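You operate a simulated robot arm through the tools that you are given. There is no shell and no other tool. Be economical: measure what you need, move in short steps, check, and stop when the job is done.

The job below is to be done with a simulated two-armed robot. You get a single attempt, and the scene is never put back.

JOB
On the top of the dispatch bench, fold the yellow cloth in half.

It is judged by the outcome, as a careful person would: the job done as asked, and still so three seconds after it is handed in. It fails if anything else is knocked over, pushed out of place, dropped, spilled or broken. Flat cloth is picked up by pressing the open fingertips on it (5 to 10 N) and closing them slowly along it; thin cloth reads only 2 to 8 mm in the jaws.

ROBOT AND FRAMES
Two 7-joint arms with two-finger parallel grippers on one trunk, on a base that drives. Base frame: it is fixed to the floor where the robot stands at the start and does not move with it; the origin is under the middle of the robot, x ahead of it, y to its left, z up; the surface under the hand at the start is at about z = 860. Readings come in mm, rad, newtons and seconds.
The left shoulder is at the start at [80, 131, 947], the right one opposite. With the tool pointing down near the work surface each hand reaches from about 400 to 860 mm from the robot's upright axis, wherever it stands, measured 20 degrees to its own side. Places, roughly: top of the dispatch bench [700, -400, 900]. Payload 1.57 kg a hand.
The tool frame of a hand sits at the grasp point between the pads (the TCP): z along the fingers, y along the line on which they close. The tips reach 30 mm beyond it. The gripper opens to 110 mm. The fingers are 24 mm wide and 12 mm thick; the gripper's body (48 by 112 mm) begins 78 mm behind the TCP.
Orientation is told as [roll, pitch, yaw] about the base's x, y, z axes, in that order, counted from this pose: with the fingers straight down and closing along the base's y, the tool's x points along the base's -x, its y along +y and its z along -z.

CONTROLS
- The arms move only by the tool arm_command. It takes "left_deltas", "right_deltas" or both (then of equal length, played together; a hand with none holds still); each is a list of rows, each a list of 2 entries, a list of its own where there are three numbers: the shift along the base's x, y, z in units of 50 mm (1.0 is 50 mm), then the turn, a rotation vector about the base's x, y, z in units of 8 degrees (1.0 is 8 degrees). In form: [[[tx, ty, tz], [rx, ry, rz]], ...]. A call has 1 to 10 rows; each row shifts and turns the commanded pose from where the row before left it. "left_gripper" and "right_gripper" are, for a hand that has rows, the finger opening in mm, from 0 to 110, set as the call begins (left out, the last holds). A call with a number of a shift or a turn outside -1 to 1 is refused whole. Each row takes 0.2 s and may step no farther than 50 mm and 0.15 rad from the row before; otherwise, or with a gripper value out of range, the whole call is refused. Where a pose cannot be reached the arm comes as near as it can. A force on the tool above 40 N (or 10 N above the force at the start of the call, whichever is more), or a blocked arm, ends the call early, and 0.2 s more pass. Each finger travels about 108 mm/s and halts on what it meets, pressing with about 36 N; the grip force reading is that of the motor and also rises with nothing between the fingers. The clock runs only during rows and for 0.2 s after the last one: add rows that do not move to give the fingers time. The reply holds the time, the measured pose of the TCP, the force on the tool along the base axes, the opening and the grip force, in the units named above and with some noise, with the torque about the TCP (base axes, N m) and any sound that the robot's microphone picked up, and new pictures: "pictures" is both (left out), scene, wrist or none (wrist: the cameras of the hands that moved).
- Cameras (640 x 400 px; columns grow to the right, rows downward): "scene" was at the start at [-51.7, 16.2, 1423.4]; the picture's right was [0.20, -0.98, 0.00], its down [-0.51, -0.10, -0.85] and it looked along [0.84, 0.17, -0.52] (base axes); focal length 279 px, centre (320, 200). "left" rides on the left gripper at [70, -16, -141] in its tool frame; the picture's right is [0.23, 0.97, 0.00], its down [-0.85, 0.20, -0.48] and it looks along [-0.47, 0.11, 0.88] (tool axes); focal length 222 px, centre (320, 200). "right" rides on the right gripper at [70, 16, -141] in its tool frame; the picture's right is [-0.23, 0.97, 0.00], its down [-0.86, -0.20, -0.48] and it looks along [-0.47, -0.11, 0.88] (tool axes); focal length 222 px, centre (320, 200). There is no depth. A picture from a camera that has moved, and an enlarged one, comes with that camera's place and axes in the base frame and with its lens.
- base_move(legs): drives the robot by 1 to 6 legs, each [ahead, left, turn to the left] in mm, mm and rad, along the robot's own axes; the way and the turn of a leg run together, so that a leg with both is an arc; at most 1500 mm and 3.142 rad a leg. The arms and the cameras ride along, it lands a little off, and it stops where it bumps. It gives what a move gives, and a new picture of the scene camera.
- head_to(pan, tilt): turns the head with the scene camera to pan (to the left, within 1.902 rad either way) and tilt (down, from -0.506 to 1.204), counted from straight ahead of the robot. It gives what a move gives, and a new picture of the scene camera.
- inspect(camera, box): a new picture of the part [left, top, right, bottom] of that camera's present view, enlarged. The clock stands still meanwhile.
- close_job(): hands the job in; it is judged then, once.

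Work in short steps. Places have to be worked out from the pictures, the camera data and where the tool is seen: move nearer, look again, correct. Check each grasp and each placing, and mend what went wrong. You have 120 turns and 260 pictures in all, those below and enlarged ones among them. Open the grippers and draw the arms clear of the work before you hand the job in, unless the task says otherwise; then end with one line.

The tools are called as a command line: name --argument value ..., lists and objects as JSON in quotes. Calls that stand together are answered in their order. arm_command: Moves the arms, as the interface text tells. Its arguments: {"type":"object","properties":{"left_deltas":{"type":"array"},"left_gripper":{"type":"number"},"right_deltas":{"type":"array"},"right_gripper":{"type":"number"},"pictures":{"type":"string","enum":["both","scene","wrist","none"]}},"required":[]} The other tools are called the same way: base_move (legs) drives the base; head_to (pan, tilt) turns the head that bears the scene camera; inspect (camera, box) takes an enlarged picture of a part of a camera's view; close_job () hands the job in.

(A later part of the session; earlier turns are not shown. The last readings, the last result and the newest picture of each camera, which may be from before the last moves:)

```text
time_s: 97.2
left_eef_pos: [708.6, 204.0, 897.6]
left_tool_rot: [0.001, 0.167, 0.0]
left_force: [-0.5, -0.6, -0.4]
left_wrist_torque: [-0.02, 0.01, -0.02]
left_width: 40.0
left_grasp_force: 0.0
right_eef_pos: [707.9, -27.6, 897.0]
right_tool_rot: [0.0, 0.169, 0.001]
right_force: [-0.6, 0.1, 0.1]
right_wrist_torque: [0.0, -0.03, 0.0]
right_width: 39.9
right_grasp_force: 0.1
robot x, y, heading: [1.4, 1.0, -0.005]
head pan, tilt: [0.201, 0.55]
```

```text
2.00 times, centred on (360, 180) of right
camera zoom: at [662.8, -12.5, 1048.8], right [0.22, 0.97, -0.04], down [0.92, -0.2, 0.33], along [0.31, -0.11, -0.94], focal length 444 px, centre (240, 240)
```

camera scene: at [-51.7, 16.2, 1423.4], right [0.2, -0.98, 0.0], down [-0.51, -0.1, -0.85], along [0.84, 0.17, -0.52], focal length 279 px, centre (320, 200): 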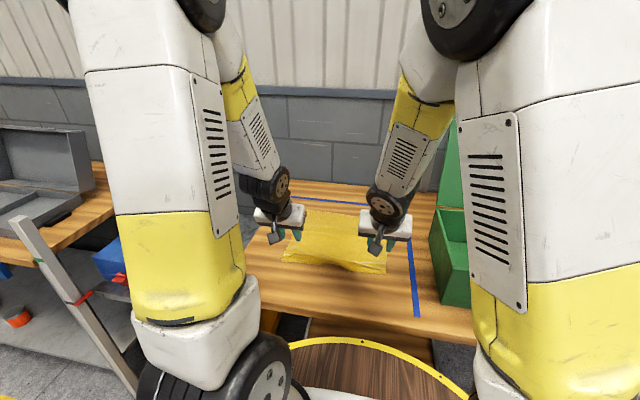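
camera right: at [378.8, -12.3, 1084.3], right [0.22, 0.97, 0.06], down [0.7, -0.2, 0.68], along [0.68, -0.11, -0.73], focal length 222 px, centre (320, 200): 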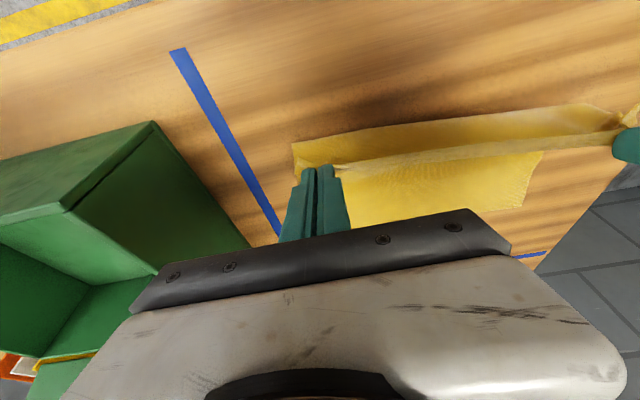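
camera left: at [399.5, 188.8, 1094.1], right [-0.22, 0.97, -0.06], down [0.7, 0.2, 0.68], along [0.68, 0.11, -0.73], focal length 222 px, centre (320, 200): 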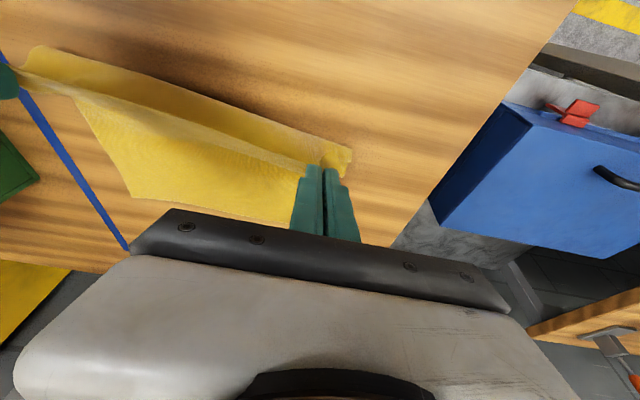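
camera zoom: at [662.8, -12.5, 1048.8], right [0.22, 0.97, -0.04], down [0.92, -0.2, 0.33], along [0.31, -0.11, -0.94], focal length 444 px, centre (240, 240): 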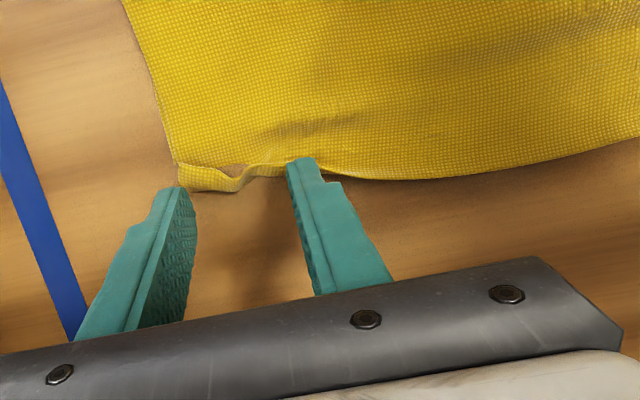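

Great progress: the long edge is flat and aligned; only the two corners have small curled flaps. I lift both hands and inspect the corners.

arm_command --right_deltas '[[[0.05, 0, 0.4], [0, -0.5, 0]], [[-0.1, 0, 0.6], [0, -0.7, 0]], [[-0.7, 0, 0.3], [0, -1, 0]], [[-0.7, 0, 0.2], [0, -1, 0]], [[0, 0, 0], [0, -1, 0]], [[0, 0, 0], [0, 0, 0]]]' --left_deltas '[[[0.05, 0, 0.4], [0, -0.5, 0]], [[-0.1, 0, 0.6], [0, -0.7, 0]], [[-0.7, 0, 0.3], [0, -1, 0]], [[-0.7, 0, 0.2], [0, -1, 0]], [[0, 0, 0], [0, -1, 0]], [[0, 0, 0], [0, 0, 0]]]' --pictures "none"

inspect --camera "left" --box '[270, 80, 430, 180]'

inspect --camera "right" --box '[210, 80, 370, 180]'

```text
time_s: 98.6
left_eef_pos: [634.8, 206.1, 972.3]
left_tool_rot: [0.0, -0.42, 0.001]
left_force: [0.5, 0.3, 0.2]
left_wrist_torque: [-0.02, -0.01, 0.02]
left_width: 40.0
left_grasp_force: 0.1
right_eef_pos: [636.2, -27.1, 972.6]
right_tool_rot: [0.0, -0.418, 0.001]
right_force: [-0.2, -0.1, -0.6]
right_wrist_torque: [0.02, 0.0, 0.02]
right_width: 39.8
right_grasp_force: 0.1
robot x, y, heading: [-2.1, -1.6, -0.004]
head pan, tilt: [0.201, 0.55]
```

```text
4.00 times, centred on (350, 130) of left
camera zoom: at [514.2, 190.5, 1074.6], right [-0.21, 0.97, -0.09], down [0.59, 0.2, 0.78], along [0.78, 0.11, -0.61], focal length 888 px, centre (200, 480)
```

zoom: 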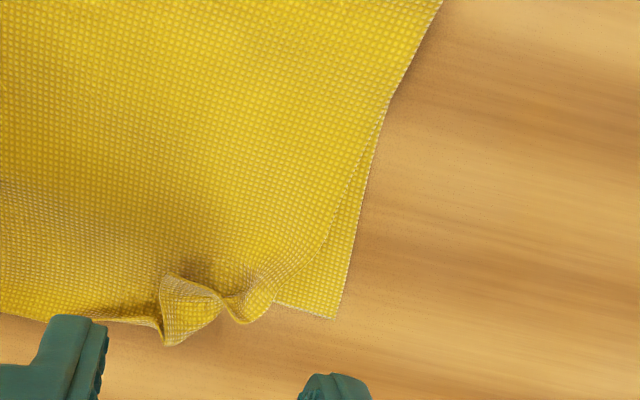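

```text
4.00 times, centred on (290, 130) of right
camera zoom: at [513.8, -11.8, 1073.8], right [0.21, 0.97, 0.09], down [0.59, -0.2, 0.78], along [0.78, -0.11, -0.61], focal length 888 px, centre (440, 480)
```

zoom: 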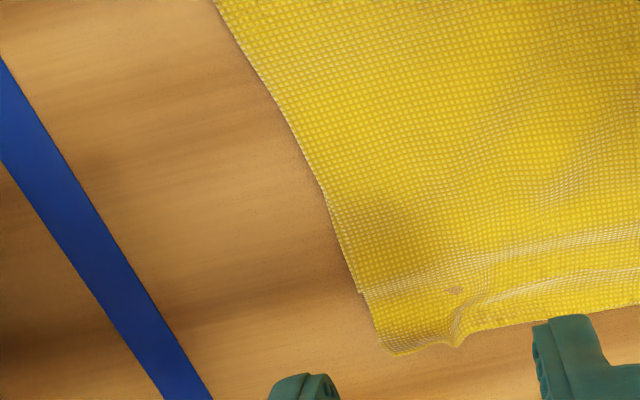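

The right corner is nearly perfect. The left corner has a small twisted lobe folded back at about (676–700, 203). I'll push it forward with closed vertical fingertips sweeping +x just above the cloth.

arm_command --left_deltas '[[[0.2, -0.06, 0], [0, 1, 0]], [[0.1, 0, -0.2], [0, 1, 0]], [[0, 0, -0.4], [0, 1, 0]], [[0, 0, -0.5], [0, 0, 0]], [[0, 0, -0.38], [0, 0, 0]], [[0, 0, 0], [0, 0, 0]]]' --left_gripper 0 --pictures "none"

inspect --camera "left" --box '[240, 110, 400, 210]'

```text
time_s: 100.0
left_eef_pos: [651.2, 202.6, 897.9]
left_tool_rot: [0.0, 0.002, 0.0]
left_force: [0.4, -0.2, 0.7]
left_wrist_torque: [0.01, 0.02, -0.03]
left_width: 0.1
left_grasp_force: 20.6
right_eef_pos: [637.4, -26.0, 972.3]
right_tool_rot: [0.0, -0.415, 0.0]
right_force: [-0.1, -0.8, -0.1]
right_wrist_torque: [0.0, -0.01, 0.04]
right_width: 39.9
right_grasp_force: 0.0
robot x, y, heading: [2.1, 0.8, -0.003]
head pan, tilt: [0.201, 0.55]
```

```text
4.00 times, centred on (320, 160) of left
camera zoom: at [582.0, 186.3, 1040.7], right [-0.23, 0.97, 0.0], down [0.86, 0.2, 0.48], along [0.46, 0.11, -0.88], focal length 888 px, centre (320, 360)
```

zoom: 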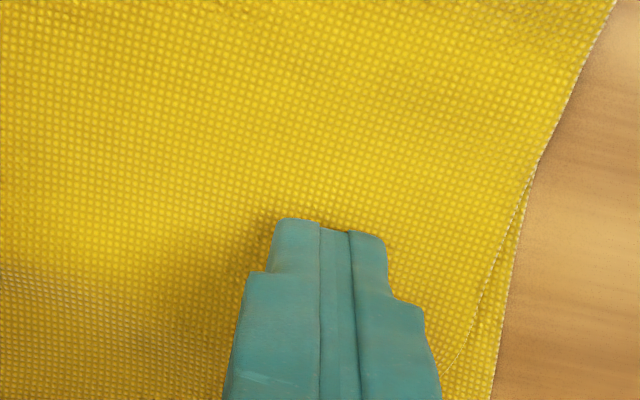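

Now I sweep forward 50 mm with a slight rise at the end.

arm_command --left_deltas '[[[0.15, 0, 0], [0, 0, 0]], [[0.15, 0.02, 0], [0, 0, 0]], [[0.15, 0.02, 0], [0, 0, 0]], [[0.15, 0.02, 0], [0, 0, 0]], [[0.15, 0.02, 0.03], [0, 0, 0]], [[0.15, 0, 0.05], [0, 0, 0]], [[0.15, 0, 0.05], [0, 0, 0]], [[0, 0, 0.5], [0, 0, 0]], [[-0.6, 0, 0.5], [0, -0.5, 0]], [[-0.6, 0, 0.5], [0, -0.5, 0]]]' --pictures "none"

inspect --camera "left" --box '[240, 70, 496, 230]'

inspect --camera "scene" --box '[280, 200, 408, 280]'

```text
time_s: 102.2
left_eef_pos: [643.6, 206.2, 979.4]
left_tool_rot: [0.001, -0.138, 0.001]
left_force: [0.7, 0.5, -0.2]
left_wrist_torque: [-0.01, 0.02, 0.05]
left_width: 0.0
left_grasp_force: 20.7
right_eef_pos: [637.2, -26.7, 971.1]
right_tool_rot: [-0.001, -0.415, 0.001]
right_force: [0.0, 0.3, 0.5]
right_wrist_torque: [-0.02, 0.02, -0.01]
right_width: 40.0
right_grasp_force: 0.1
robot x, y, heading: [-1.1, -1.6, -0.001]
head pan, tilt: [0.201, 0.55]
```

```text
2.50 times, centred on (368, 150) of left
camera zoom: at [556.7, 189.6, 1111.1], right [-0.23, 0.97, -0.03], down [0.78, 0.2, 0.59], along [0.58, 0.11, -0.81], focal length 555 px, centre (200, 325)
```

zoom: 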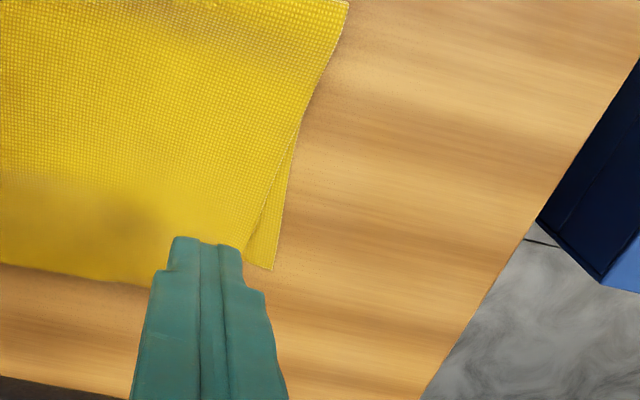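

```text
5.00 times, centred on (344, 240) of scene
camera zoom: at [-51.0, 16.2, 1423.4], right [0.2, -0.98, 0.0], down [-0.51, -0.1, -0.85], along [0.84, 0.17, -0.52], focal length 1394 px, centre (200, 0)
```

zoom: 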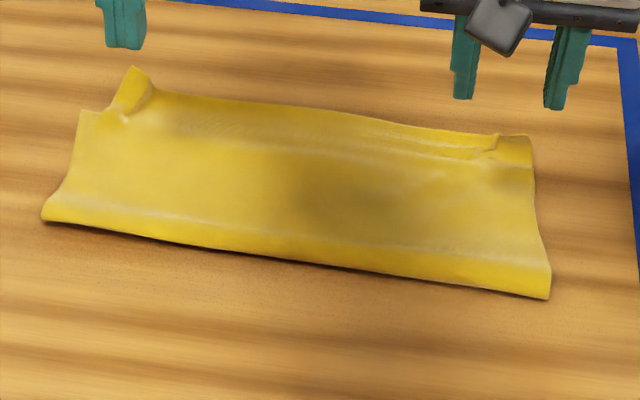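

The lobe flipped forward. I back the left hand away for a clear look.

arm_command --left_deltas '[[[-0.8, 0.2, 0.3], [0, -1, 0]], [[-0.8, 0.2, 0.1], [0, -1, 0]], [[0, 0, 0], [0, -0.5, 0]], [[0, 0, 0], [0, 0, 0]]]' --pictures "none"

inspect --camera "left" --box '[230, 90, 390, 190]'

```text
time_s: 103.2
left_eef_pos: [563.8, 226.6, 1000.4]
left_tool_rot: [-0.001, -0.487, 0.0]
left_force: [0.3, 0.0, 0.0]
left_wrist_torque: [-0.01, 0.01, -0.04]
left_width: 0.1
left_grasp_force: 21.4
right_eef_pos: [636.0, -27.0, 971.0]
right_tool_rot: [0.0, -0.416, -0.001]
right_force: [0.6, -1.4, 0.3]
right_wrist_torque: [0.02, 0.0, -0.01]
right_width: 40.1
right_grasp_force: 0.1
robot x, y, heading: [-0.3, -1.0, 0.004]
head pan, tilt: [0.201, 0.55]
```

```text
4.00 times, centred on (310, 140) of left
camera zoom: at [436.1, 210.4, 1093.6], right [-0.2, 0.97, -0.11], down [0.53, 0.2, 0.82], along [0.82, 0.11, -0.56], focal length 888 px, centre (360, 440)
```

zoom: 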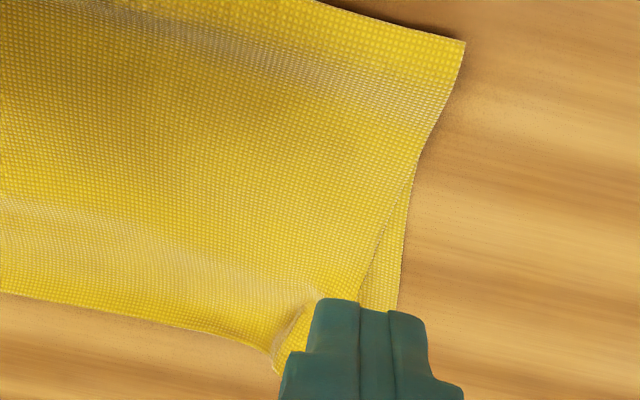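

inspect --camera "right" --box '[440, 74, 600, 174]'

```text
4.00 times, centred on (520, 124) of right
camera zoom: at [514.2, -11.7, 1073.8], right [0.21, 0.97, 0.09], down [0.59, -0.2, 0.78], along [0.78, -0.11, -0.61], focal length 888 px, centre (-480, 504)
```

zoom: 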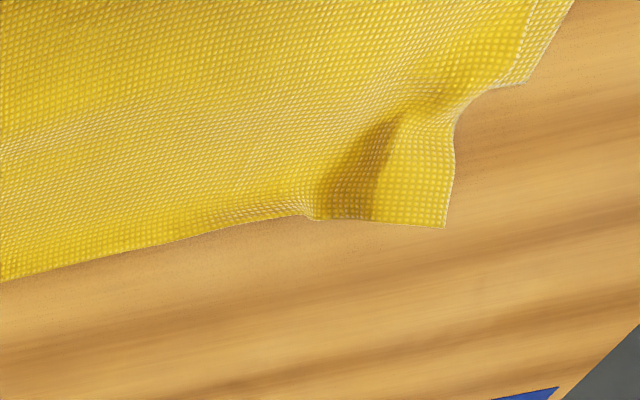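

The corner is now open and flat, but the whole upper edge overhangs the lower edge: ~25 mm right, ~28 mid, ~48 left. I'll roll the fold back toward the robot: press lightly on the top layer just behind the fold loop with open fingertips and draw it back, so the loop rolls. First I position both hands.

arm_command --right_deltas '[[[-0.4, 0.2, 0], [0, 1, 0]], [[-0.4, 0.2, 0], [0, 1, 0]], [[-0.1, 0.1, -0.3], [0, 1, 0]], [[0, 0, -0.5], [0, 0, 0]], [[0, 0, -0.4], [0, 0, 0]], [[0, 0, 0], [0, 0, 0]]]' --left_deltas '[[[0.2, -0.2, 0], [0, 1, 0]], [[0.2, -0.2, -0.2], [0, 1, 0]], [[0.12, -0.2, -0.5], [0, 1, 0]], [[0, 0, -0.6], [0, 0.5, 0]], [[0, 0, -0.5], [0, 0, 0]], [[0, 0, 0], [0, 0, 0]]]' --right_gripper 60 --left_gripper 60 --pictures "none"

inspect --camera "scene" --box '[270, 200, 430, 300]'

```text
time_s: 104.6
left_eef_pos: [587.2, 197.1, 910.3]
left_tool_rot: [0.001, 0.003, 0.0]
left_force: [-0.7, 0.1, 0.4]
left_wrist_torque: [-0.02, 0.01, 0.0]
left_width: 59.6
left_grasp_force: 0.0
right_eef_pos: [591.2, -2.1, 911.4]
right_tool_rot: [0.0, 0.003, -0.002]
right_force: [-0.8, 1.4, -0.4]
right_wrist_torque: [-0.01, 0.0, -0.04]
right_width: 59.9
right_grasp_force: 0.0
robot x, y, heading: [1.7, 0.9, 0.003]
head pan, tilt: [0.201, 0.55]
```

```text
4.00 times, centred on (350, 250) of scene
camera zoom: at [-51.7, 16.2, 1423.4], right [0.2, -0.98, 0.0], down [-0.51, -0.1, -0.85], along [0.84, 0.17, -0.52], focal length 1115 px, centre (200, 0)
```

zoom: 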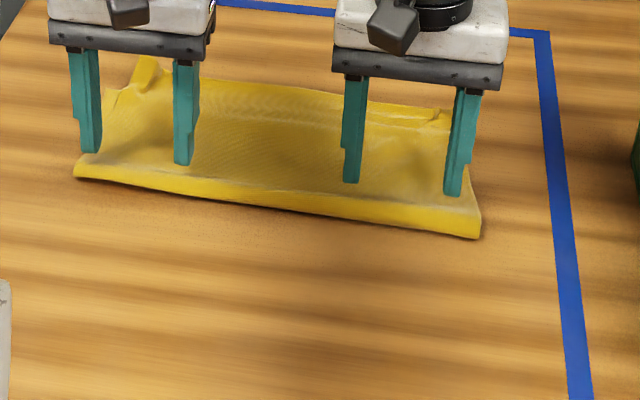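

The fingertips are above the cloth just behind the fold. I lower to light contact.

arm_command --right_deltas '[[[0.06, 0, -0.12], [0, 0, 0]], [[0, 0, -0.1], [0, 0, 0]], [[0, 0, -0.06], [0, 0, 0]], [[0, 0, 0], [0, 0, 0]]]' --left_deltas '[[[0.06, 0, -0.12], [0, 0, 0]], [[0, 0, -0.1], [0, 0, 0]], [[0, 0, -0.04], [0, 0, 0]], [[0, 0, 0], [0, 0, 0]]]' --pictures "none"

```text
time_s: 105.6
left_eef_pos: [593.5, 196.5, 897.5]
left_tool_rot: [0.001, 0.003, 0.0]
left_force: [0.0, 1.1, 0.1]
left_wrist_torque: [0.01, 0.05, 0.01]
left_width: 59.8
left_grasp_force: 0.0
right_eef_pos: [594.6, -3.0, 898.6]
right_tool_rot: [0.001, 0.003, 0.0]
right_force: [-1.1, 1.3, 0.1]
right_wrist_torque: [0.0, 0.01, -0.01]
right_width: 59.9
right_grasp_force: 0.0
robot x, y, heading: [1.3, -2.0, -0.001]
head pan, tilt: [0.201, 0.55]
```

I go 1.5 mm lower and draw back (right 28 mm, left 38 mm).

arm_command --right_deltas '[[[0, 0, -0.04], [0, 0, 0]], [[-0.08, 0, 0], [0, 0, 0]], [[-0.08, 0, 0], [0, 0, 0]], [[-0.08, 0, 0], [0, 0, 0]], [[-0.08, 0, 0], [0, 0, 0]], [[-0.08, 0, 0], [0, 0, 0]], [[-0.08, 0, 0], [0, 0, 0]], [[-0.08, 0, 0], [0, 0, 0]], [[0, 0, 0], [0, 0, 0]]]' --left_deltas '[[[0, 0, -0.03], [0, 0, 0]], [[-0.11, 0, 0], [0, 0, 0]], [[-0.11, 0, 0], [0, 0, 0]], [[-0.11, 0, 0], [0, 0, 0]], [[-0.11, 0, 0], [0, 0, 0]], [[-0.11, 0, 0], [0, 0, 0]], [[-0.11, 0, 0], [0, 0, 0]], [[-0.11, 0, 0], [0, 0, 0]], [[0, 0, 0], [0, 0, 0]]]' --pictures "none"

inspect --camera "scene" --box '[270, 200, 430, 300]'

```text
time_s: 107.6
left_eef_pos: [553.3, 195.7, 894.6]
left_tool_rot: [0.0, 0.002, 0.001]
left_force: [1.3, -0.6, -0.1]
left_wrist_torque: [0.01, -0.01, 0.0]
left_width: 59.8
left_grasp_force: 0.0
right_eef_pos: [566.9, -2.9, 895.5]
right_tool_rot: [0.001, 0.004, 0.0]
right_force: [0.9, 0.3, -0.5]
right_wrist_torque: [-0.02, 0.01, 0.01]
right_width: 60.0
right_grasp_force: 0.0
robot x, y, heading: [1.4, -0.4, 0.002]
head pan, tilt: [0.201, 0.55]
```

```text
4.00 times, centred on (350, 250) of scene
camera zoom: at [-51.6, 16.2, 1423.4], right [0.2, -0.98, 0.0], down [-0.51, -0.1, -0.85], along [0.84, 0.17, -0.52], focal length 1115 px, centre (200, 0)
```

zoom: 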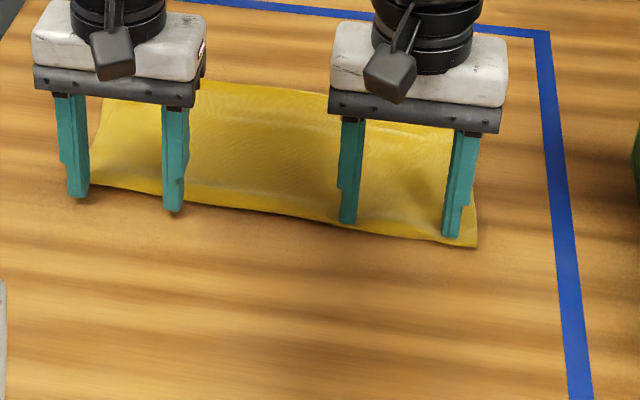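

The fold seems flatter and moved back. I lift the hands clear and inspect everything.

arm_command --right_deltas '[[[0, 0, 0.5], [0, 0, 0]], [[0, 0, 0.7], [0, 0, 0]], [[-0.5, 0, 0.5], [0, -1, 0]], [[-0.5, 0, 0.3], [0, -1, 0]], [[0, 0, 0], [0, -1, 0]], [[0, 0, 0], [0, 0, 0]]]' --left_deltas '[[[0, 0, 0.5], [0, 0, 0]], [[0, 0, 0.7], [0, 0, 0]], [[-0.5, 0, 0.5], [0, -1, 0]], [[-0.2, 0, 0.3], [0, -1, 0]], [[0, 0, 0], [0, -1, 0]], [[0, 0, 0], [0, 0, 0]]]' --pictures "none"

inspect --camera "scene" --box '[280, 200, 408, 280]'

inspect --camera "right" --box '[240, 60, 560, 260]'

inspect --camera "left" --box '[80, 60, 400, 260]'

```text
time_s: 109.0
left_eef_pos: [517.8, 194.7, 994.6]
left_tool_rot: [0.0, -0.416, -0.002]
left_force: [-0.6, -0.2, 0.4]
left_wrist_torque: [0.01, 0.01, 0.04]
left_width: 60.0
left_grasp_force: 0.1
right_eef_pos: [516.0, -2.1, 996.1]
right_tool_rot: [0.001, -0.417, -0.001]
right_force: [-0.3, 0.7, 0.2]
right_wrist_torque: [0.0, -0.01, 0.0]
right_width: 60.0
right_grasp_force: 0.1
robot x, y, heading: [0.5, 2.0, 0.0]
head pan, tilt: [0.201, 0.55]
```

```text
5.00 times, centred on (344, 240) of scene
camera zoom: at [-51.8, 16.2, 1423.4], right [0.2, -0.98, 0.0], down [-0.51, -0.1, -0.85], along [0.84, 0.17, -0.52], focal length 1394 px, centre (200, 0)
```

zoom: 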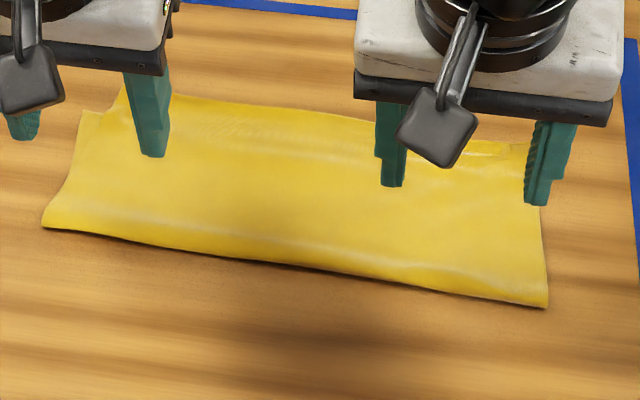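

```text
2.00 times, centred on (400, 160) of right
camera zoom: at [394.4, 11.9, 1097.5], right [0.21, 0.97, 0.09], down [0.59, -0.2, 0.78], along [0.78, -0.11, -0.61], focal length 444 px, centre (160, 280)
```

zoom: 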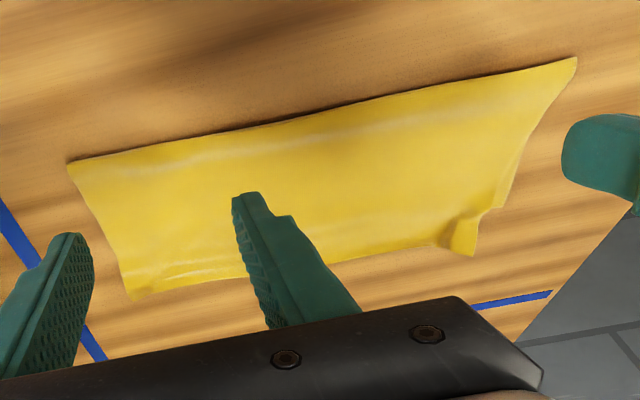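

```text
2.00 times, centred on (240, 160) of left
camera zoom: at [397.9, 179.3, 1096.2], right [-0.21, 0.97, -0.09], down [0.59, 0.2, 0.78], along [0.78, 0.11, -0.61], focal length 444 px, centre (480, 280)
```

zoom: 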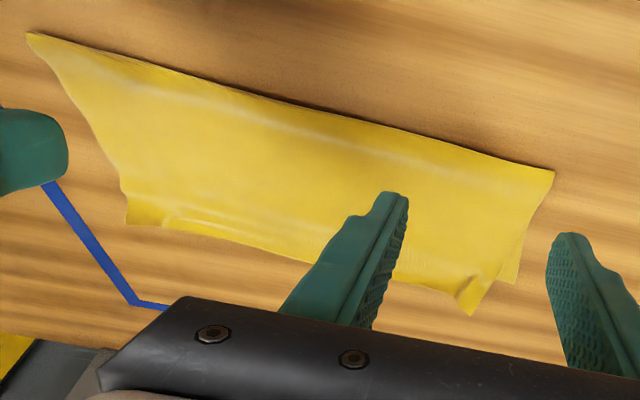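

The fold is much flatter now. The upper edge still overhangs by ~25 mm (more at the left corner). I'll press on the overhanging strip, which lies directly on the bench, and draw it back, then smooth the resulting wave toward the fold.

arm_command --right_deltas '[[[0.8, 0, 0], [0, 1, 0]], [[0.8, 0, 0], [0, 1, 0]], [[0.8, 0, 0], [0, 1, 0]], [[0.8, 0, 0], [0, 0, 0]], [[0.58, 0, -0.3], [0, 0, 0]], [[0, 0, -0.8], [0, 0, 0]], [[0, 0, -0.6], [0, 0, 0]], [[0, 0, -0.3], [0, 0, 0]], [[0, 0, 0], [0, 0, 0]]]' --left_deltas '[[[0.8, 0, 0], [0, 1, 0]], [[0.8, -0.1, 0], [0, 1, 0]], [[0.8, 0, 0], [0, 1, 0]], [[0.8, 0, 0], [0, 0, 0]], [[0.66, 0, -0.3], [0, 0, 0]], [[0, 0, -0.8], [0, 0, 0]], [[0, 0, -0.6], [0, 0, 0]], [[0, 0, -0.3], [0, 0, 0]], [[0, 0, 0], [0, 0, 0]]]' --pictures "none"

inspect --camera "left" --box '[120, 80, 440, 280]'

inspect --camera "right" --box '[200, 80, 520, 280]'

```text
time_s: 111.0
left_eef_pos: [711.3, 191.5, 893.5]
left_tool_rot: [-0.001, 0.002, 0.0]
left_force: [-0.2, 0.3, -0.8]
left_wrist_torque: [0.0, -0.02, 0.0]
left_width: 59.7
left_grasp_force: 0.1
right_eef_pos: [707.2, -2.1, 896.6]
right_tool_rot: [0.001, 0.002, 0.002]
right_force: [0.0, 0.5, -0.5]
right_wrist_torque: [0.0, -0.02, -0.05]
right_width: 59.8
right_grasp_force: 0.0
robot x, y, heading: [1.2, -0.4, 0.003]
head pan, tilt: [0.201, 0.55]
```

```text
2.00 times, centred on (280, 180) of left
camera zoom: at [642.3, 175.5, 1037.1], right [-0.23, 0.97, 0.0], down [0.86, 0.2, 0.48], along [0.46, 0.11, -0.88], focal length 444 px, centre (400, 240)
```

zoom: 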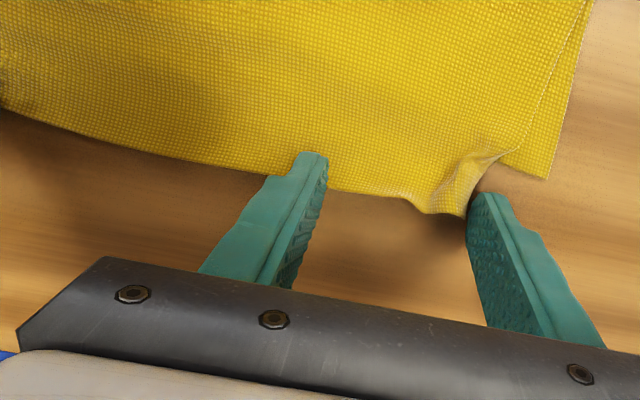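

```text
2.00 times, centred on (360, 180) of right
camera zoom: at [636.3, 12.6, 1038.7], right [0.23, 0.97, 0.0], down [0.86, -0.2, 0.48], along [0.46, -0.11, -0.88], focal length 444 px, centre (240, 240)
```

zoom: 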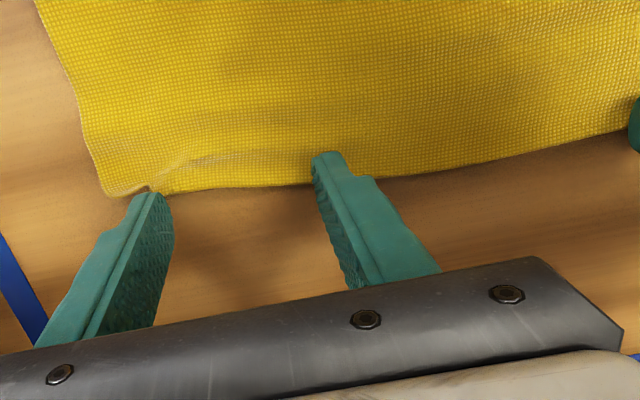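

Measured overhang: right ~14 mm, middle ~26, left ~21. I shift the hands inward (contacts at y≈0, 70, 135, 205) and press onto the strip.

arm_command --right_deltas '[[[0, 0, 0.2], [0, 0, 0]], [[-0.1, 0.7, 0], [0, 0, 0]], [[0, 0, -0.2], [0, 0, 0]], [[0, 0, -0.07], [0, 0, 0]], [[0, 0, 0], [0, 0, 0]]]' --left_deltas '[[[0, 0, 0.2], [0, 0, 0]], [[-0.08, -0.42, 0], [0, 0, 0]], [[0, 0, -0.2], [0, 0, 0]], [[0, 0, -0.02], [0, 0, 0]], [[0, 0, 0], [0, 0, 0]]]' --pictures "none"

```text
time_s: 112.2
left_eef_pos: [707.8, 171.6, 894.9]
left_tool_rot: [0.0, 0.001, 0.0]
left_force: [0.8, -0.9, 0.2]
left_wrist_torque: [-0.01, 0.01, -0.01]
left_width: 60.3
left_grasp_force: 0.0
right_eef_pos: [701.0, 31.6, 892.0]
right_tool_rot: [0.0, 0.003, 0.001]
right_force: [-0.1, 0.0, -0.1]
right_wrist_torque: [-0.03, 0.0, 0.01]
right_width: 59.8
right_grasp_force: 0.1
robot x, y, heading: [-1.3, 1.8, 0.001]
head pan, tilt: [0.201, 0.55]
```

arm_command --right_deltas '[[[0, 0, -0.03], [0, 0, 0]], [[0, 0, -0.01], [0, 0, 0]], [[0, 0, 0], [0, 0, 0]]]' --left_deltas '[[[0, 0, -0.03], [0, 0, 0]], [[0, 0, -0.01], [0, 0, 0]], [[0, 0, 0], [0, 0, 0]]]' --pictures "none"

```text
time_s: 113.0
left_eef_pos: [707.5, 170.1, 893.3]
left_tool_rot: [-0.001, 0.002, 0.0]
left_force: [-0.4, -0.2, 0.4]
left_wrist_torque: [-0.01, -0.04, -0.01]
left_width: 60.1
left_grasp_force: 0.1
right_eef_pos: [701.4, 31.7, 891.9]
right_tool_rot: [0.0, 0.0, 0.001]
right_force: [0.4, -0.1, 11.4]
right_wrist_torque: [-0.04, -0.01, 0.01]
right_width: 59.8
right_grasp_force: 0.0
robot x, y, heading: [-2.6, -1.7, 0.004]
head pan, tilt: [0.201, 0.55]
```

Right presses at 11 N; left is just above. I lower the left slightly and draw both back ~18 mm, easing the pressure on the right as it passes over the lower layer.

arm_command --right_deltas '[[[0, 0, 0.005], [0, 0, 0]], [[-0.03, 0, 0], [0, 0, 0]], [[-0.06, 0, 0.005], [0, 0, 0]], [[-0.06, 0, 0.005], [0, 0, 0]], [[-0.06, 0, 0.005], [0, 0, 0]], [[-0.06, 0, 0.005], [0, 0, 0]], [[-0.06, 0, 0.01], [0, 0, 0]], [[0, 0, 0], [0, 0, 0]]]' --left_deltas '[[[0, 0, -0.025], [0, 0, 0]], [[-0.04, 0, -0.01], [0, 0, 0]], [[-0.07, 0, 0.0], [0, 0, 0]], [[-0.07, 0, 0.005], [0, 0, 0]], [[-0.07, 0, 0.005], [0, 0, 0]], [[-0.07, 0, 0.005], [0, 0, 0]], [[-0.07, 0, 0.01], [0, 0, 0]], [[0, 0, 0], [0, 0, 0]]]' --pictures "none"

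inspect --camera "left" --box '[120, 80, 440, 280]'

inspect --camera "right" --box '[200, 80, 520, 280]'

```text
time_s: 114.8
left_eef_pos: [688.7, 170.3, 891.9]
left_tool_rot: [0.001, 0.002, 0.001]
left_force: [1.9, 0.0, 5.6]
left_wrist_torque: [0.21, 0.01, -0.07]
left_width: 60.3
left_grasp_force: 0.1
right_eef_pos: [683.5, 32.6, 892.7]
right_tool_rot: [0.001, 0.003, 0.001]
right_force: [-0.1, -0.3, -0.3]
right_wrist_torque: [0.0, 0.0, 0.03]
right_width: 60.0
right_grasp_force: 0.0
robot x, y, heading: [4.4, -0.8, 0.003]
head pan, tilt: [0.201, 0.55]
```

```text
2.00 times, centred on (280, 180) of left
camera zoom: at [619.5, 154.0, 1034.2], right [-0.23, 0.97, 0.0], down [0.86, 0.2, 0.48], along [0.46, 0.11, -0.88], focal length 444 px, centre (400, 240)
```

zoom: 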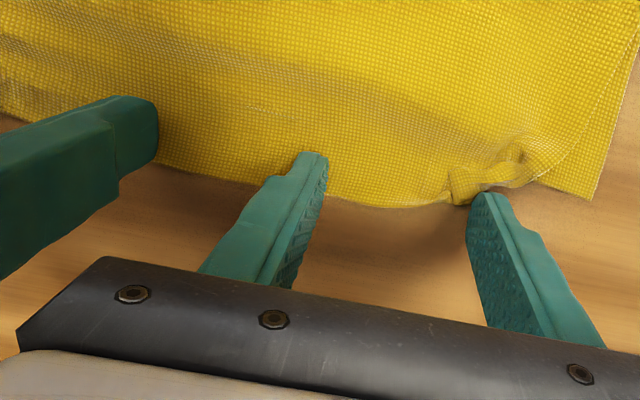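

```text
2.00 times, centred on (360, 180) of right
camera zoom: at [612.0, 47.6, 1034.7], right [0.23, 0.97, 0.0], down [0.86, -0.2, 0.48], along [0.46, -0.11, -0.88], focal length 444 px, centre (240, 240)
```

zoom: 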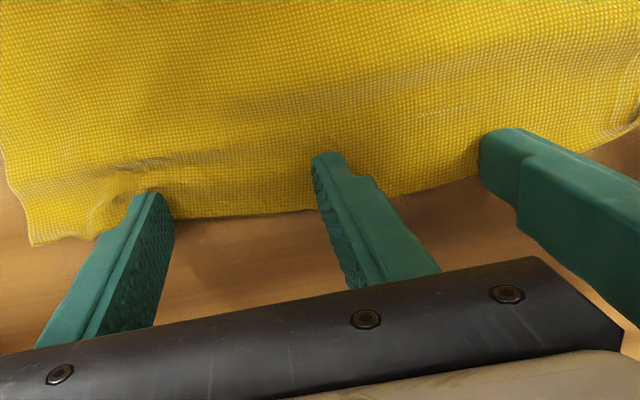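

All layers moved together; the overhang is ~20 mm and the left corner lobe curled again. I lift both, and use the closed-finger sweep (which worked before) to flip the left corner forward and outward.

arm_command --right_deltas '[[[0, 0, 0.6], [0, 0, 0]], [[-0.4, -0.5, 0.6], [0, 0, 0]], [[-0.5, -0.5, 0.6], [0, -1, 0]], [[0, -0.3, 0], [0, -1, 0]], [[0, 0, 0], [0, -1, 0]], [[0, 0, 0], [0, 0, 0]]]' --left_deltas '[[[0, 0, 0.6], [0, 0, 0]], [[-0.6, 0.3, 0.2], [0, 0, 0]], [[-0.4, 0.25, 0], [0, 0, 0]], [[0, 0, -0.3], [0, 0, 0]], [[0, 0, -0.38], [0, 0, 0]], [[0, 0, 0], [0, 0, 0]]]' --left_gripper 0 --pictures "none"

inspect --camera "left" --box '[220, 100, 476, 260]'

inspect --camera "scene" --box '[280, 200, 408, 280]'

```text
time_s: 116.2
left_eef_pos: [637.2, 198.1, 897.1]
left_tool_rot: [-0.001, 0.003, 0.0]
left_force: [-0.1, -0.7, 0.0]
left_wrist_torque: [-0.01, 0.01, 0.04]
left_width: 0.0
left_grasp_force: 21.7
right_eef_pos: [638.4, -33.3, 982.7]
right_tool_rot: [0.0, -0.418, 0.0]
right_force: [0.5, 0.3, -0.1]
right_wrist_torque: [0.02, -0.03, 0.0]
right_width: 60.1
right_grasp_force: 0.1
robot x, y, heading: [1.1, -1.3, -0.003]
head pan, tilt: [0.201, 0.55]
```

```text
2.50 times, centred on (348, 180) of left
camera zoom: at [568.4, 181.5, 1040.2], right [-0.23, 0.97, 0.0], down [0.86, 0.2, 0.48], along [0.46, 0.11, -0.88], focal length 555 px, centre (250, 250)
```

zoom: 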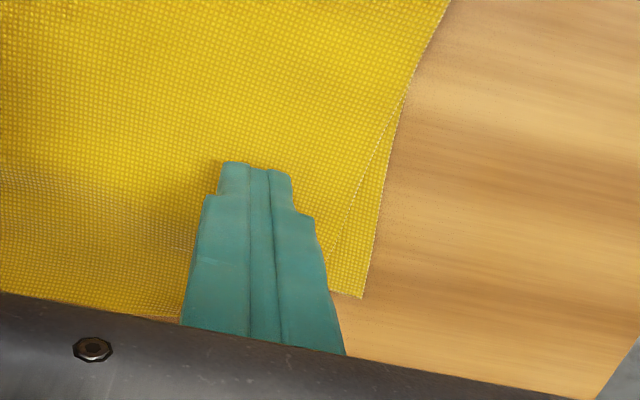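

```text
5.00 times, centred on (344, 240) of scene
camera zoom: at [-51.7, 16.2, 1423.4], right [0.2, -0.98, 0.0], down [-0.51, -0.1, -0.85], along [0.84, 0.17, -0.52], focal length 1394 px, centre (200, 0)
```

zoom: 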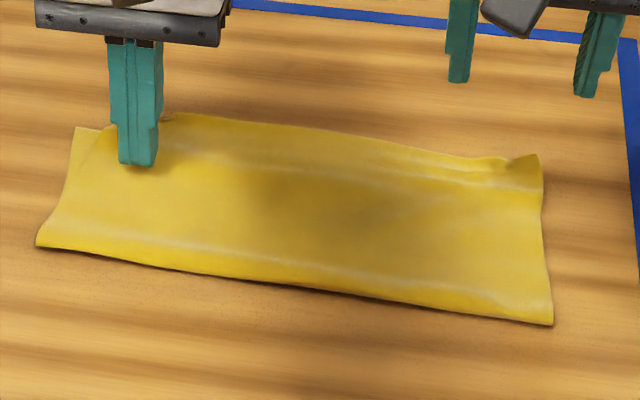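

Overall it looks like a neat half fold. I sweep the left corner lobe forward and outward.

arm_command --left_deltas '[[[0.15, 0, 0], [0, 0, 0]], [[0.15, 0.03, 0], [0, 0, 0]], [[0.15, 0.04, 0], [0, 0, 0]], [[0.15, 0.05, 0], [0, 0, 0]], [[0.15, 0.05, 0.02], [0, 0, 0]], [[0.12, 0.05, 0.04], [0, 0, 0]], [[0, 0, 0.6], [0, 0, 0]], [[-0.6, 0.2, 0.6], [0, -0.5, 0]], [[-0.7, 0.2, 0.5], [0, -1, 0]], [[-0.4, 0.2, 0.2], [0, -1, 0]]]' --pictures "none"

inspect --camera "scene" --box '[280, 200, 408, 280]'

inspect --camera "right" --box '[280, 70, 600, 270]'

```text
time_s: 118.4
left_eef_pos: [597.1, 238.3, 996.5]
left_tool_rot: [0.0, -0.348, 0.0]
left_force: [0.8, -0.1, -0.2]
left_wrist_torque: [0.03, 0.05, 0.04]
left_width: 0.1
left_grasp_force: 21.5
right_eef_pos: [639.2, -33.3, 982.0]
right_tool_rot: [0.0, -0.415, 0.001]
right_force: [-0.2, -1.2, 0.1]
right_wrist_torque: [0.01, 0.02, -0.02]
right_width: 60.0
right_grasp_force: 0.2
robot x, y, heading: [0.6, -1.3, -0.004]
head pan, tilt: [0.201, 0.55]
```

```text
5.00 times, centred on (344, 240) of scene
camera zoom: at [-51.1, 16.1, 1423.4], right [0.2, -0.98, 0.0], down [-0.51, -0.1, -0.85], along [0.84, 0.17, -0.52], focal length 1394 px, centre (200, 0)
```

zoom: 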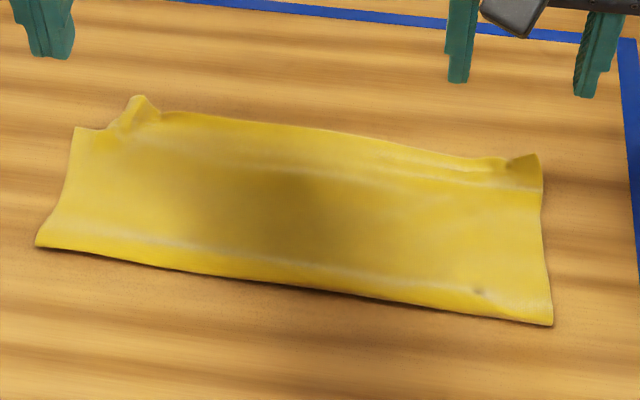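

```text
2.00 times, centred on (440, 170) of right
camera zoom: at [515.7, -17.9, 1083.7], right [0.21, 0.97, 0.09], down [0.59, -0.2, 0.78], along [0.78, -0.11, -0.62], focal length 444 px, centre (80, 260)
```

zoom: 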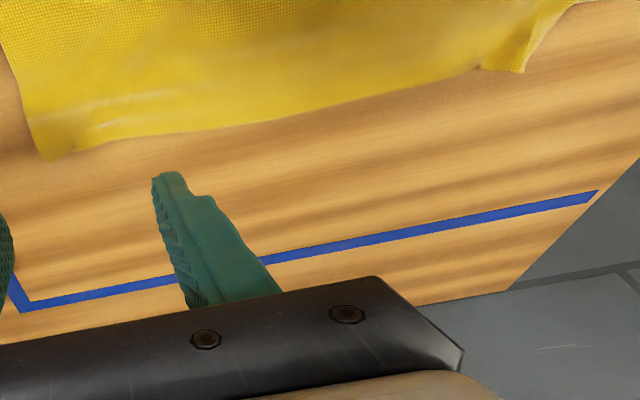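

Good. The left upper corner is a small ear at ≈(700,220), bunched ~25 mm inward. It lies on the bare bench, so I press it with the closed tip and draw it outward (+y) and slightly back.

arm_command --left_deltas '[[[0.6, -0.15, 0], [0, 1, 0]], [[0.7, -0.15, 0], [0, 1, 0]], [[0.64, -0.15, -0.2], [0, 0.5, 0]], [[0, 0, -0.8], [0, 0, 0]], [[0, 0, -0.7], [0, 0, 0]], [[0, 0, -0.25], [0, 0, 0]], [[0, 0, -0.1], [0, 0, 0]], [[0, 0, 0], [0, 0, 0]]]' --pictures "none"

inspect --camera "left" --box '[220, 100, 476, 260]'

```text
time_s: 120.2
left_eef_pos: [695.2, 215.9, 894.7]
left_tool_rot: [0.0, 0.001, 0.0]
left_force: [-0.7, 0.0, 0.5]
left_wrist_torque: [-0.01, -0.01, -0.03]
left_width: 0.0
left_grasp_force: 21.8
right_eef_pos: [637.3, -32.7, 981.5]
right_tool_rot: [-0.001, -0.415, 0.0]
right_force: [-0.4, 0.0, 0.0]
right_wrist_torque: [0.01, 0.0, -0.04]
right_width: 60.1
right_grasp_force: 0.0
robot x, y, heading: [1.6, 1.8, 0.004]
head pan, tilt: [0.201, 0.55]
```

```text
2.50 times, centred on (348, 180) of left
camera zoom: at [625.6, 200.0, 1036.0], right [-0.23, 0.97, 0.0], down [0.86, 0.2, 0.48], along [0.46, 0.11, -0.88], focal length 555 px, centre (250, 250)
```

zoom: 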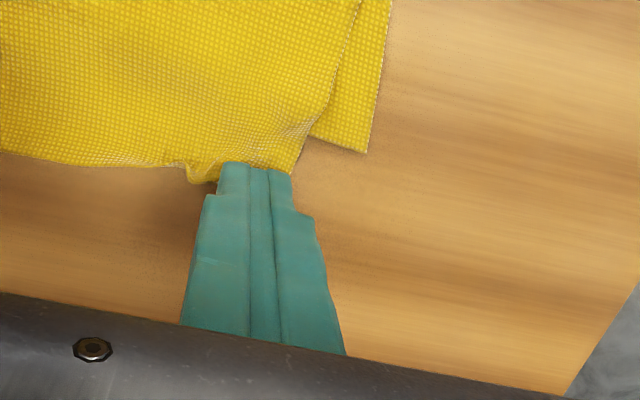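

The tip is over the ear's front edge; the vertex is ≈(688,231) and the lower corner (672,250). I shift back 8 mm, press and drag outward 18 mm.

arm_command --left_deltas '[[[-0.16, 0.04, 0], [0, 0, 0]], [[0, 0, -0.05], [0, 0, 0]], [[0, 0, -0.02], [0, 0, 0]], [[0, 0, 0], [0, 0, 0]]]' --pictures "none"

```text
time_s: 121.2
left_eef_pos: [685.5, 217.7, 891.6]
left_tool_rot: [0.0, -0.003, 0.0]
left_force: [-4.0, -0.2, 21.2]
left_wrist_torque: [-0.09, 0.21, -0.02]
left_width: 0.0
left_grasp_force: 21.1
right_eef_pos: [637.3, -32.5, 982.4]
right_tool_rot: [0.001, -0.416, -0.001]
right_force: [-0.1, 0.4, 0.3]
right_wrist_torque: [-0.01, 0.02, -0.03]
right_width: 59.7
right_grasp_force: 0.1
robot x, y, heading: [-0.3, 1.4, 0.0]
head pan, tilt: [0.201, 0.55]
```

arm_command --left_deltas '[[[0, 0, 0.02], [0, 0, 0]], [[-0.02, 0.07, 0], [0, 0, 0]], [[-0.02, 0.08, 0], [0, 0, 0]], [[-0.02, 0.08, 0], [0, 0, 0]], [[-0.02, 0.08, 0], [0, 0, 0]], [[-0.02, 0.06, 0], [0, 0, 0]], [[0, 0, 0.6], [0, 0, 0]], [[-0.5, 0.3, 0.6], [0, 0, 0]], [[-0.6, 0.3, 0.5], [0, -1, 0]], [[0, 0.2, 0], [0, -1, 0]]]' --pictures "none"

inspect --camera "left" --box '[160, 70, 416, 230]'

inspect --camera "scene" --box '[280, 200, 408, 280]'

```text
time_s: 123.4
left_eef_pos: [626.2, 277.1, 975.1]
left_tool_rot: [-0.001, -0.279, -0.001]
left_force: [1.1, -1.1, 0.3]
left_wrist_torque: [-0.02, -0.02, -0.01]
left_width: 0.0
left_grasp_force: 21.5
right_eef_pos: [638.1, -32.8, 982.3]
right_tool_rot: [0.0, -0.414, 0.001]
right_force: [0.1, 1.0, -0.1]
right_wrist_torque: [-0.01, 0.03, 0.02]
right_width: 59.8
right_grasp_force: 0.1
robot x, y, heading: [-1.6, 3.2, -0.002]
head pan, tilt: [0.201, 0.55]
```

```text
2.50 times, centred on (288, 150) of left
camera zoom: at [520.9, 260.2, 1093.3], right [-0.22, 0.97, -0.06], down [0.69, 0.2, 0.7], along [0.69, 0.11, -0.72], focal length 555 px, centre (400, 325)
```

zoom: 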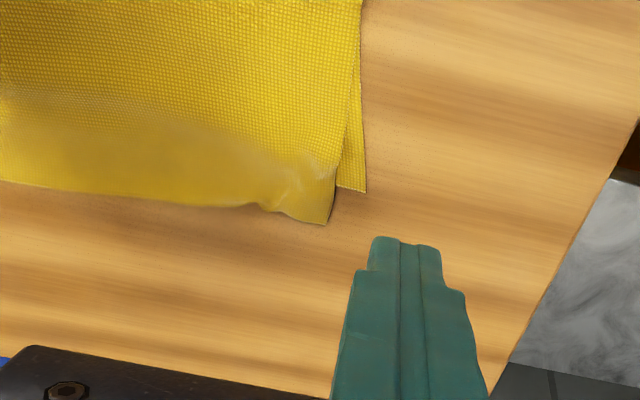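

```text
5.00 times, centred on (344, 240) of scene
camera zoom: at [-51.3, 16.1, 1423.4], right [0.2, -0.98, 0.0], down [-0.51, -0.1, -0.85], along [0.84, 0.17, -0.52], focal length 1394 px, centre (200, 0)
```

zoom: 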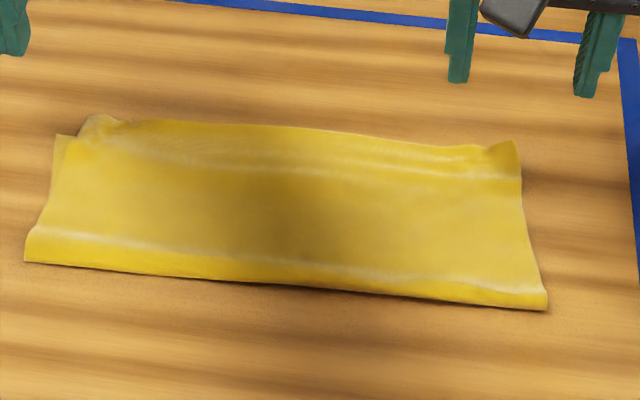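

Very good now: both corners are open and flat, with the upper edge ~20 mm past the lower. I make one gentle improvement: with backward-tilted open tips, touching only the overhanging strip near its edge, I draw it back ~13 mm.

arm_command --right_deltas '[[[0.2, 0.3, 0], [0, 1, 0]], [[0.3, 0.3, 0], [0, 1, 0]], [[0.3, 0.4, 0], [0, 1, 0]], [[0.3, 0.36, -0.2], [0, 1, 0]], [[0, 0, -0.5], [0, 0.9, 0]], [[0, 0, -0.6], [0, 0, 0]], [[0, 0, -0.34], [0, 0, 0]], [[0, 0, 0], [0, 0, 0]]]' --left_deltas '[[[0.2, -0.5, 0], [0, 1, 0]], [[0.3, -0.5, 0], [0, 1, 0]], [[0.3, -0.5, 0], [0, 1, 0]], [[0.32, -0.54, -0.2], [0, 0.9, 0]], [[0, 0, -0.5], [0, 0, 0]], [[0, 0, -0.5], [0, 0, 0]], [[0, 0, -0.3], [0, 0, 0]], [[0, 0, 0], [0, 0, 0]]]' --left_gripper 60 --right_gripper 60 --pictures "none"

inspect --camera "left" --box '[120, 80, 440, 280]'

inspect --camera "right" --box '[200, 80, 520, 280]'

```text
time_s: 125.2
left_eef_pos: [680.0, 175.7, 899.0]
left_tool_rot: [0.0, 0.269, 0.001]
left_force: [-0.7, 0.0, 0.7]
left_wrist_torque: [0.0, 0.0, -0.03]
left_width: 59.8
left_grasp_force: 0.0
right_eef_pos: [693.5, 35.4, 897.9]
right_tool_rot: [0.0, 0.268, -0.002]
right_force: [-0.2, -0.9, -0.2]
right_wrist_torque: [-0.01, 0.01, 0.0]
right_width: 59.8
right_grasp_force: 0.1
robot x, y, heading: [-1.2, -2.1, -0.004]
head pan, tilt: [0.201, 0.55]
```

```text
2.00 times, centred on (280, 180) of left
camera zoom: at [651.6, 158.7, 1055.7], right [-0.22, 0.97, 0.06], down [0.95, 0.2, 0.23], along [0.22, 0.11, -0.97], focal length 444 px, centre (400, 240)
```

zoom: 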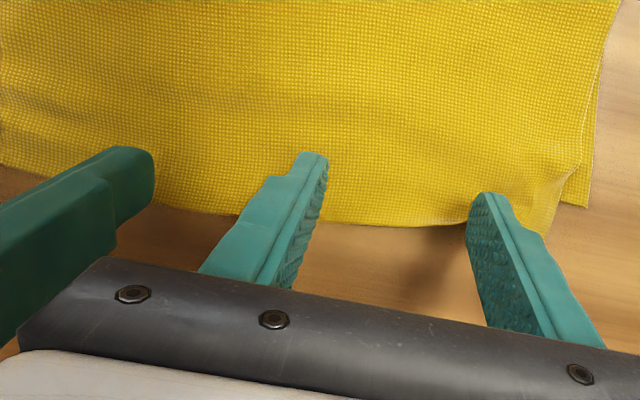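

```text
2.00 times, centred on (360, 180) of right
camera zoom: at [662.8, 50.6, 1053.4], right [0.22, 0.97, -0.06], down [0.95, -0.2, 0.23], along [0.22, -0.11, -0.97], focal length 444 px, centre (240, 240)
```

zoom: 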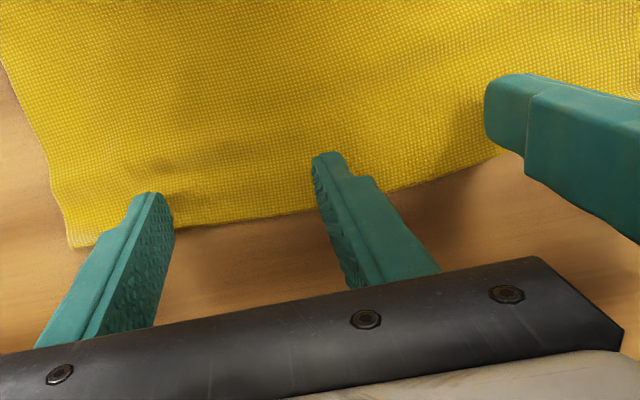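

The tips are right at the edge strip. I lower to contact.

arm_command --right_deltas '[[[-0.03, 0, -0.05], [0, 0, 0]], [[0, 0, -0.03], [0, 0, 0]], [[0, 0, 0], [0, 0, 0]]]' --left_deltas '[[[0, 0, -0.06], [0, 0, 0]], [[0, 0, -0.03], [0, 0, 0]], [[0, 0, 0], [0, 0, 0]]]' --pictures "none"

```text
time_s: 126.0
left_eef_pos: [682.3, 175.2, 895.1]
left_tool_rot: [0.0, 0.266, 0.0]
left_force: [-0.4, -0.3, 0.3]
left_wrist_torque: [0.01, -0.03, -0.03]
left_width: 60.0
left_grasp_force: 0.0
right_eef_pos: [693.0, 35.3, 894.4]
right_tool_rot: [0.001, 0.269, 0.001]
right_force: [0.8, 0.2, 0.3]
right_wrist_torque: [0.0, 0.04, -0.02]
right_width: 60.1
right_grasp_force: 0.0
robot x, y, heading: [5.4, -1.5, 0.002]
head pan, tilt: [0.201, 0.55]
```

arm_command --right_deltas '[[[0, 0, -0.03], [0, 0, 0]], [[0, 0, -0.01], [0, 0, 0]], [[0, 0, 0], [0, 0, 0]]]' --left_deltas '[[[0, 0, -0.03], [0, 0, 0]], [[0, 0, -0.02], [0, 0, 0]], [[0, 0, 0], [0, 0, 0]]]' --pictures "none"

```text
time_s: 126.8
left_eef_pos: [681.4, 174.5, 893.8]
left_tool_rot: [0.0, 0.266, 0.0]
left_force: [0.7, -0.5, 1.7]
left_wrist_torque: [-0.05, -0.02, -0.01]
left_width: 59.6
left_grasp_force: 0.0
right_eef_pos: [692.1, 34.9, 893.8]
right_tool_rot: [0.0, 0.27, 0.0]
right_force: [-0.2, -0.2, 1.5]
right_wrist_torque: [0.0, -0.04, -0.05]
right_width: 59.8
right_grasp_force: 0.1
robot x, y, heading: [2.2, -2.3, 0.004]
head pan, tilt: [0.201, 0.55]
```

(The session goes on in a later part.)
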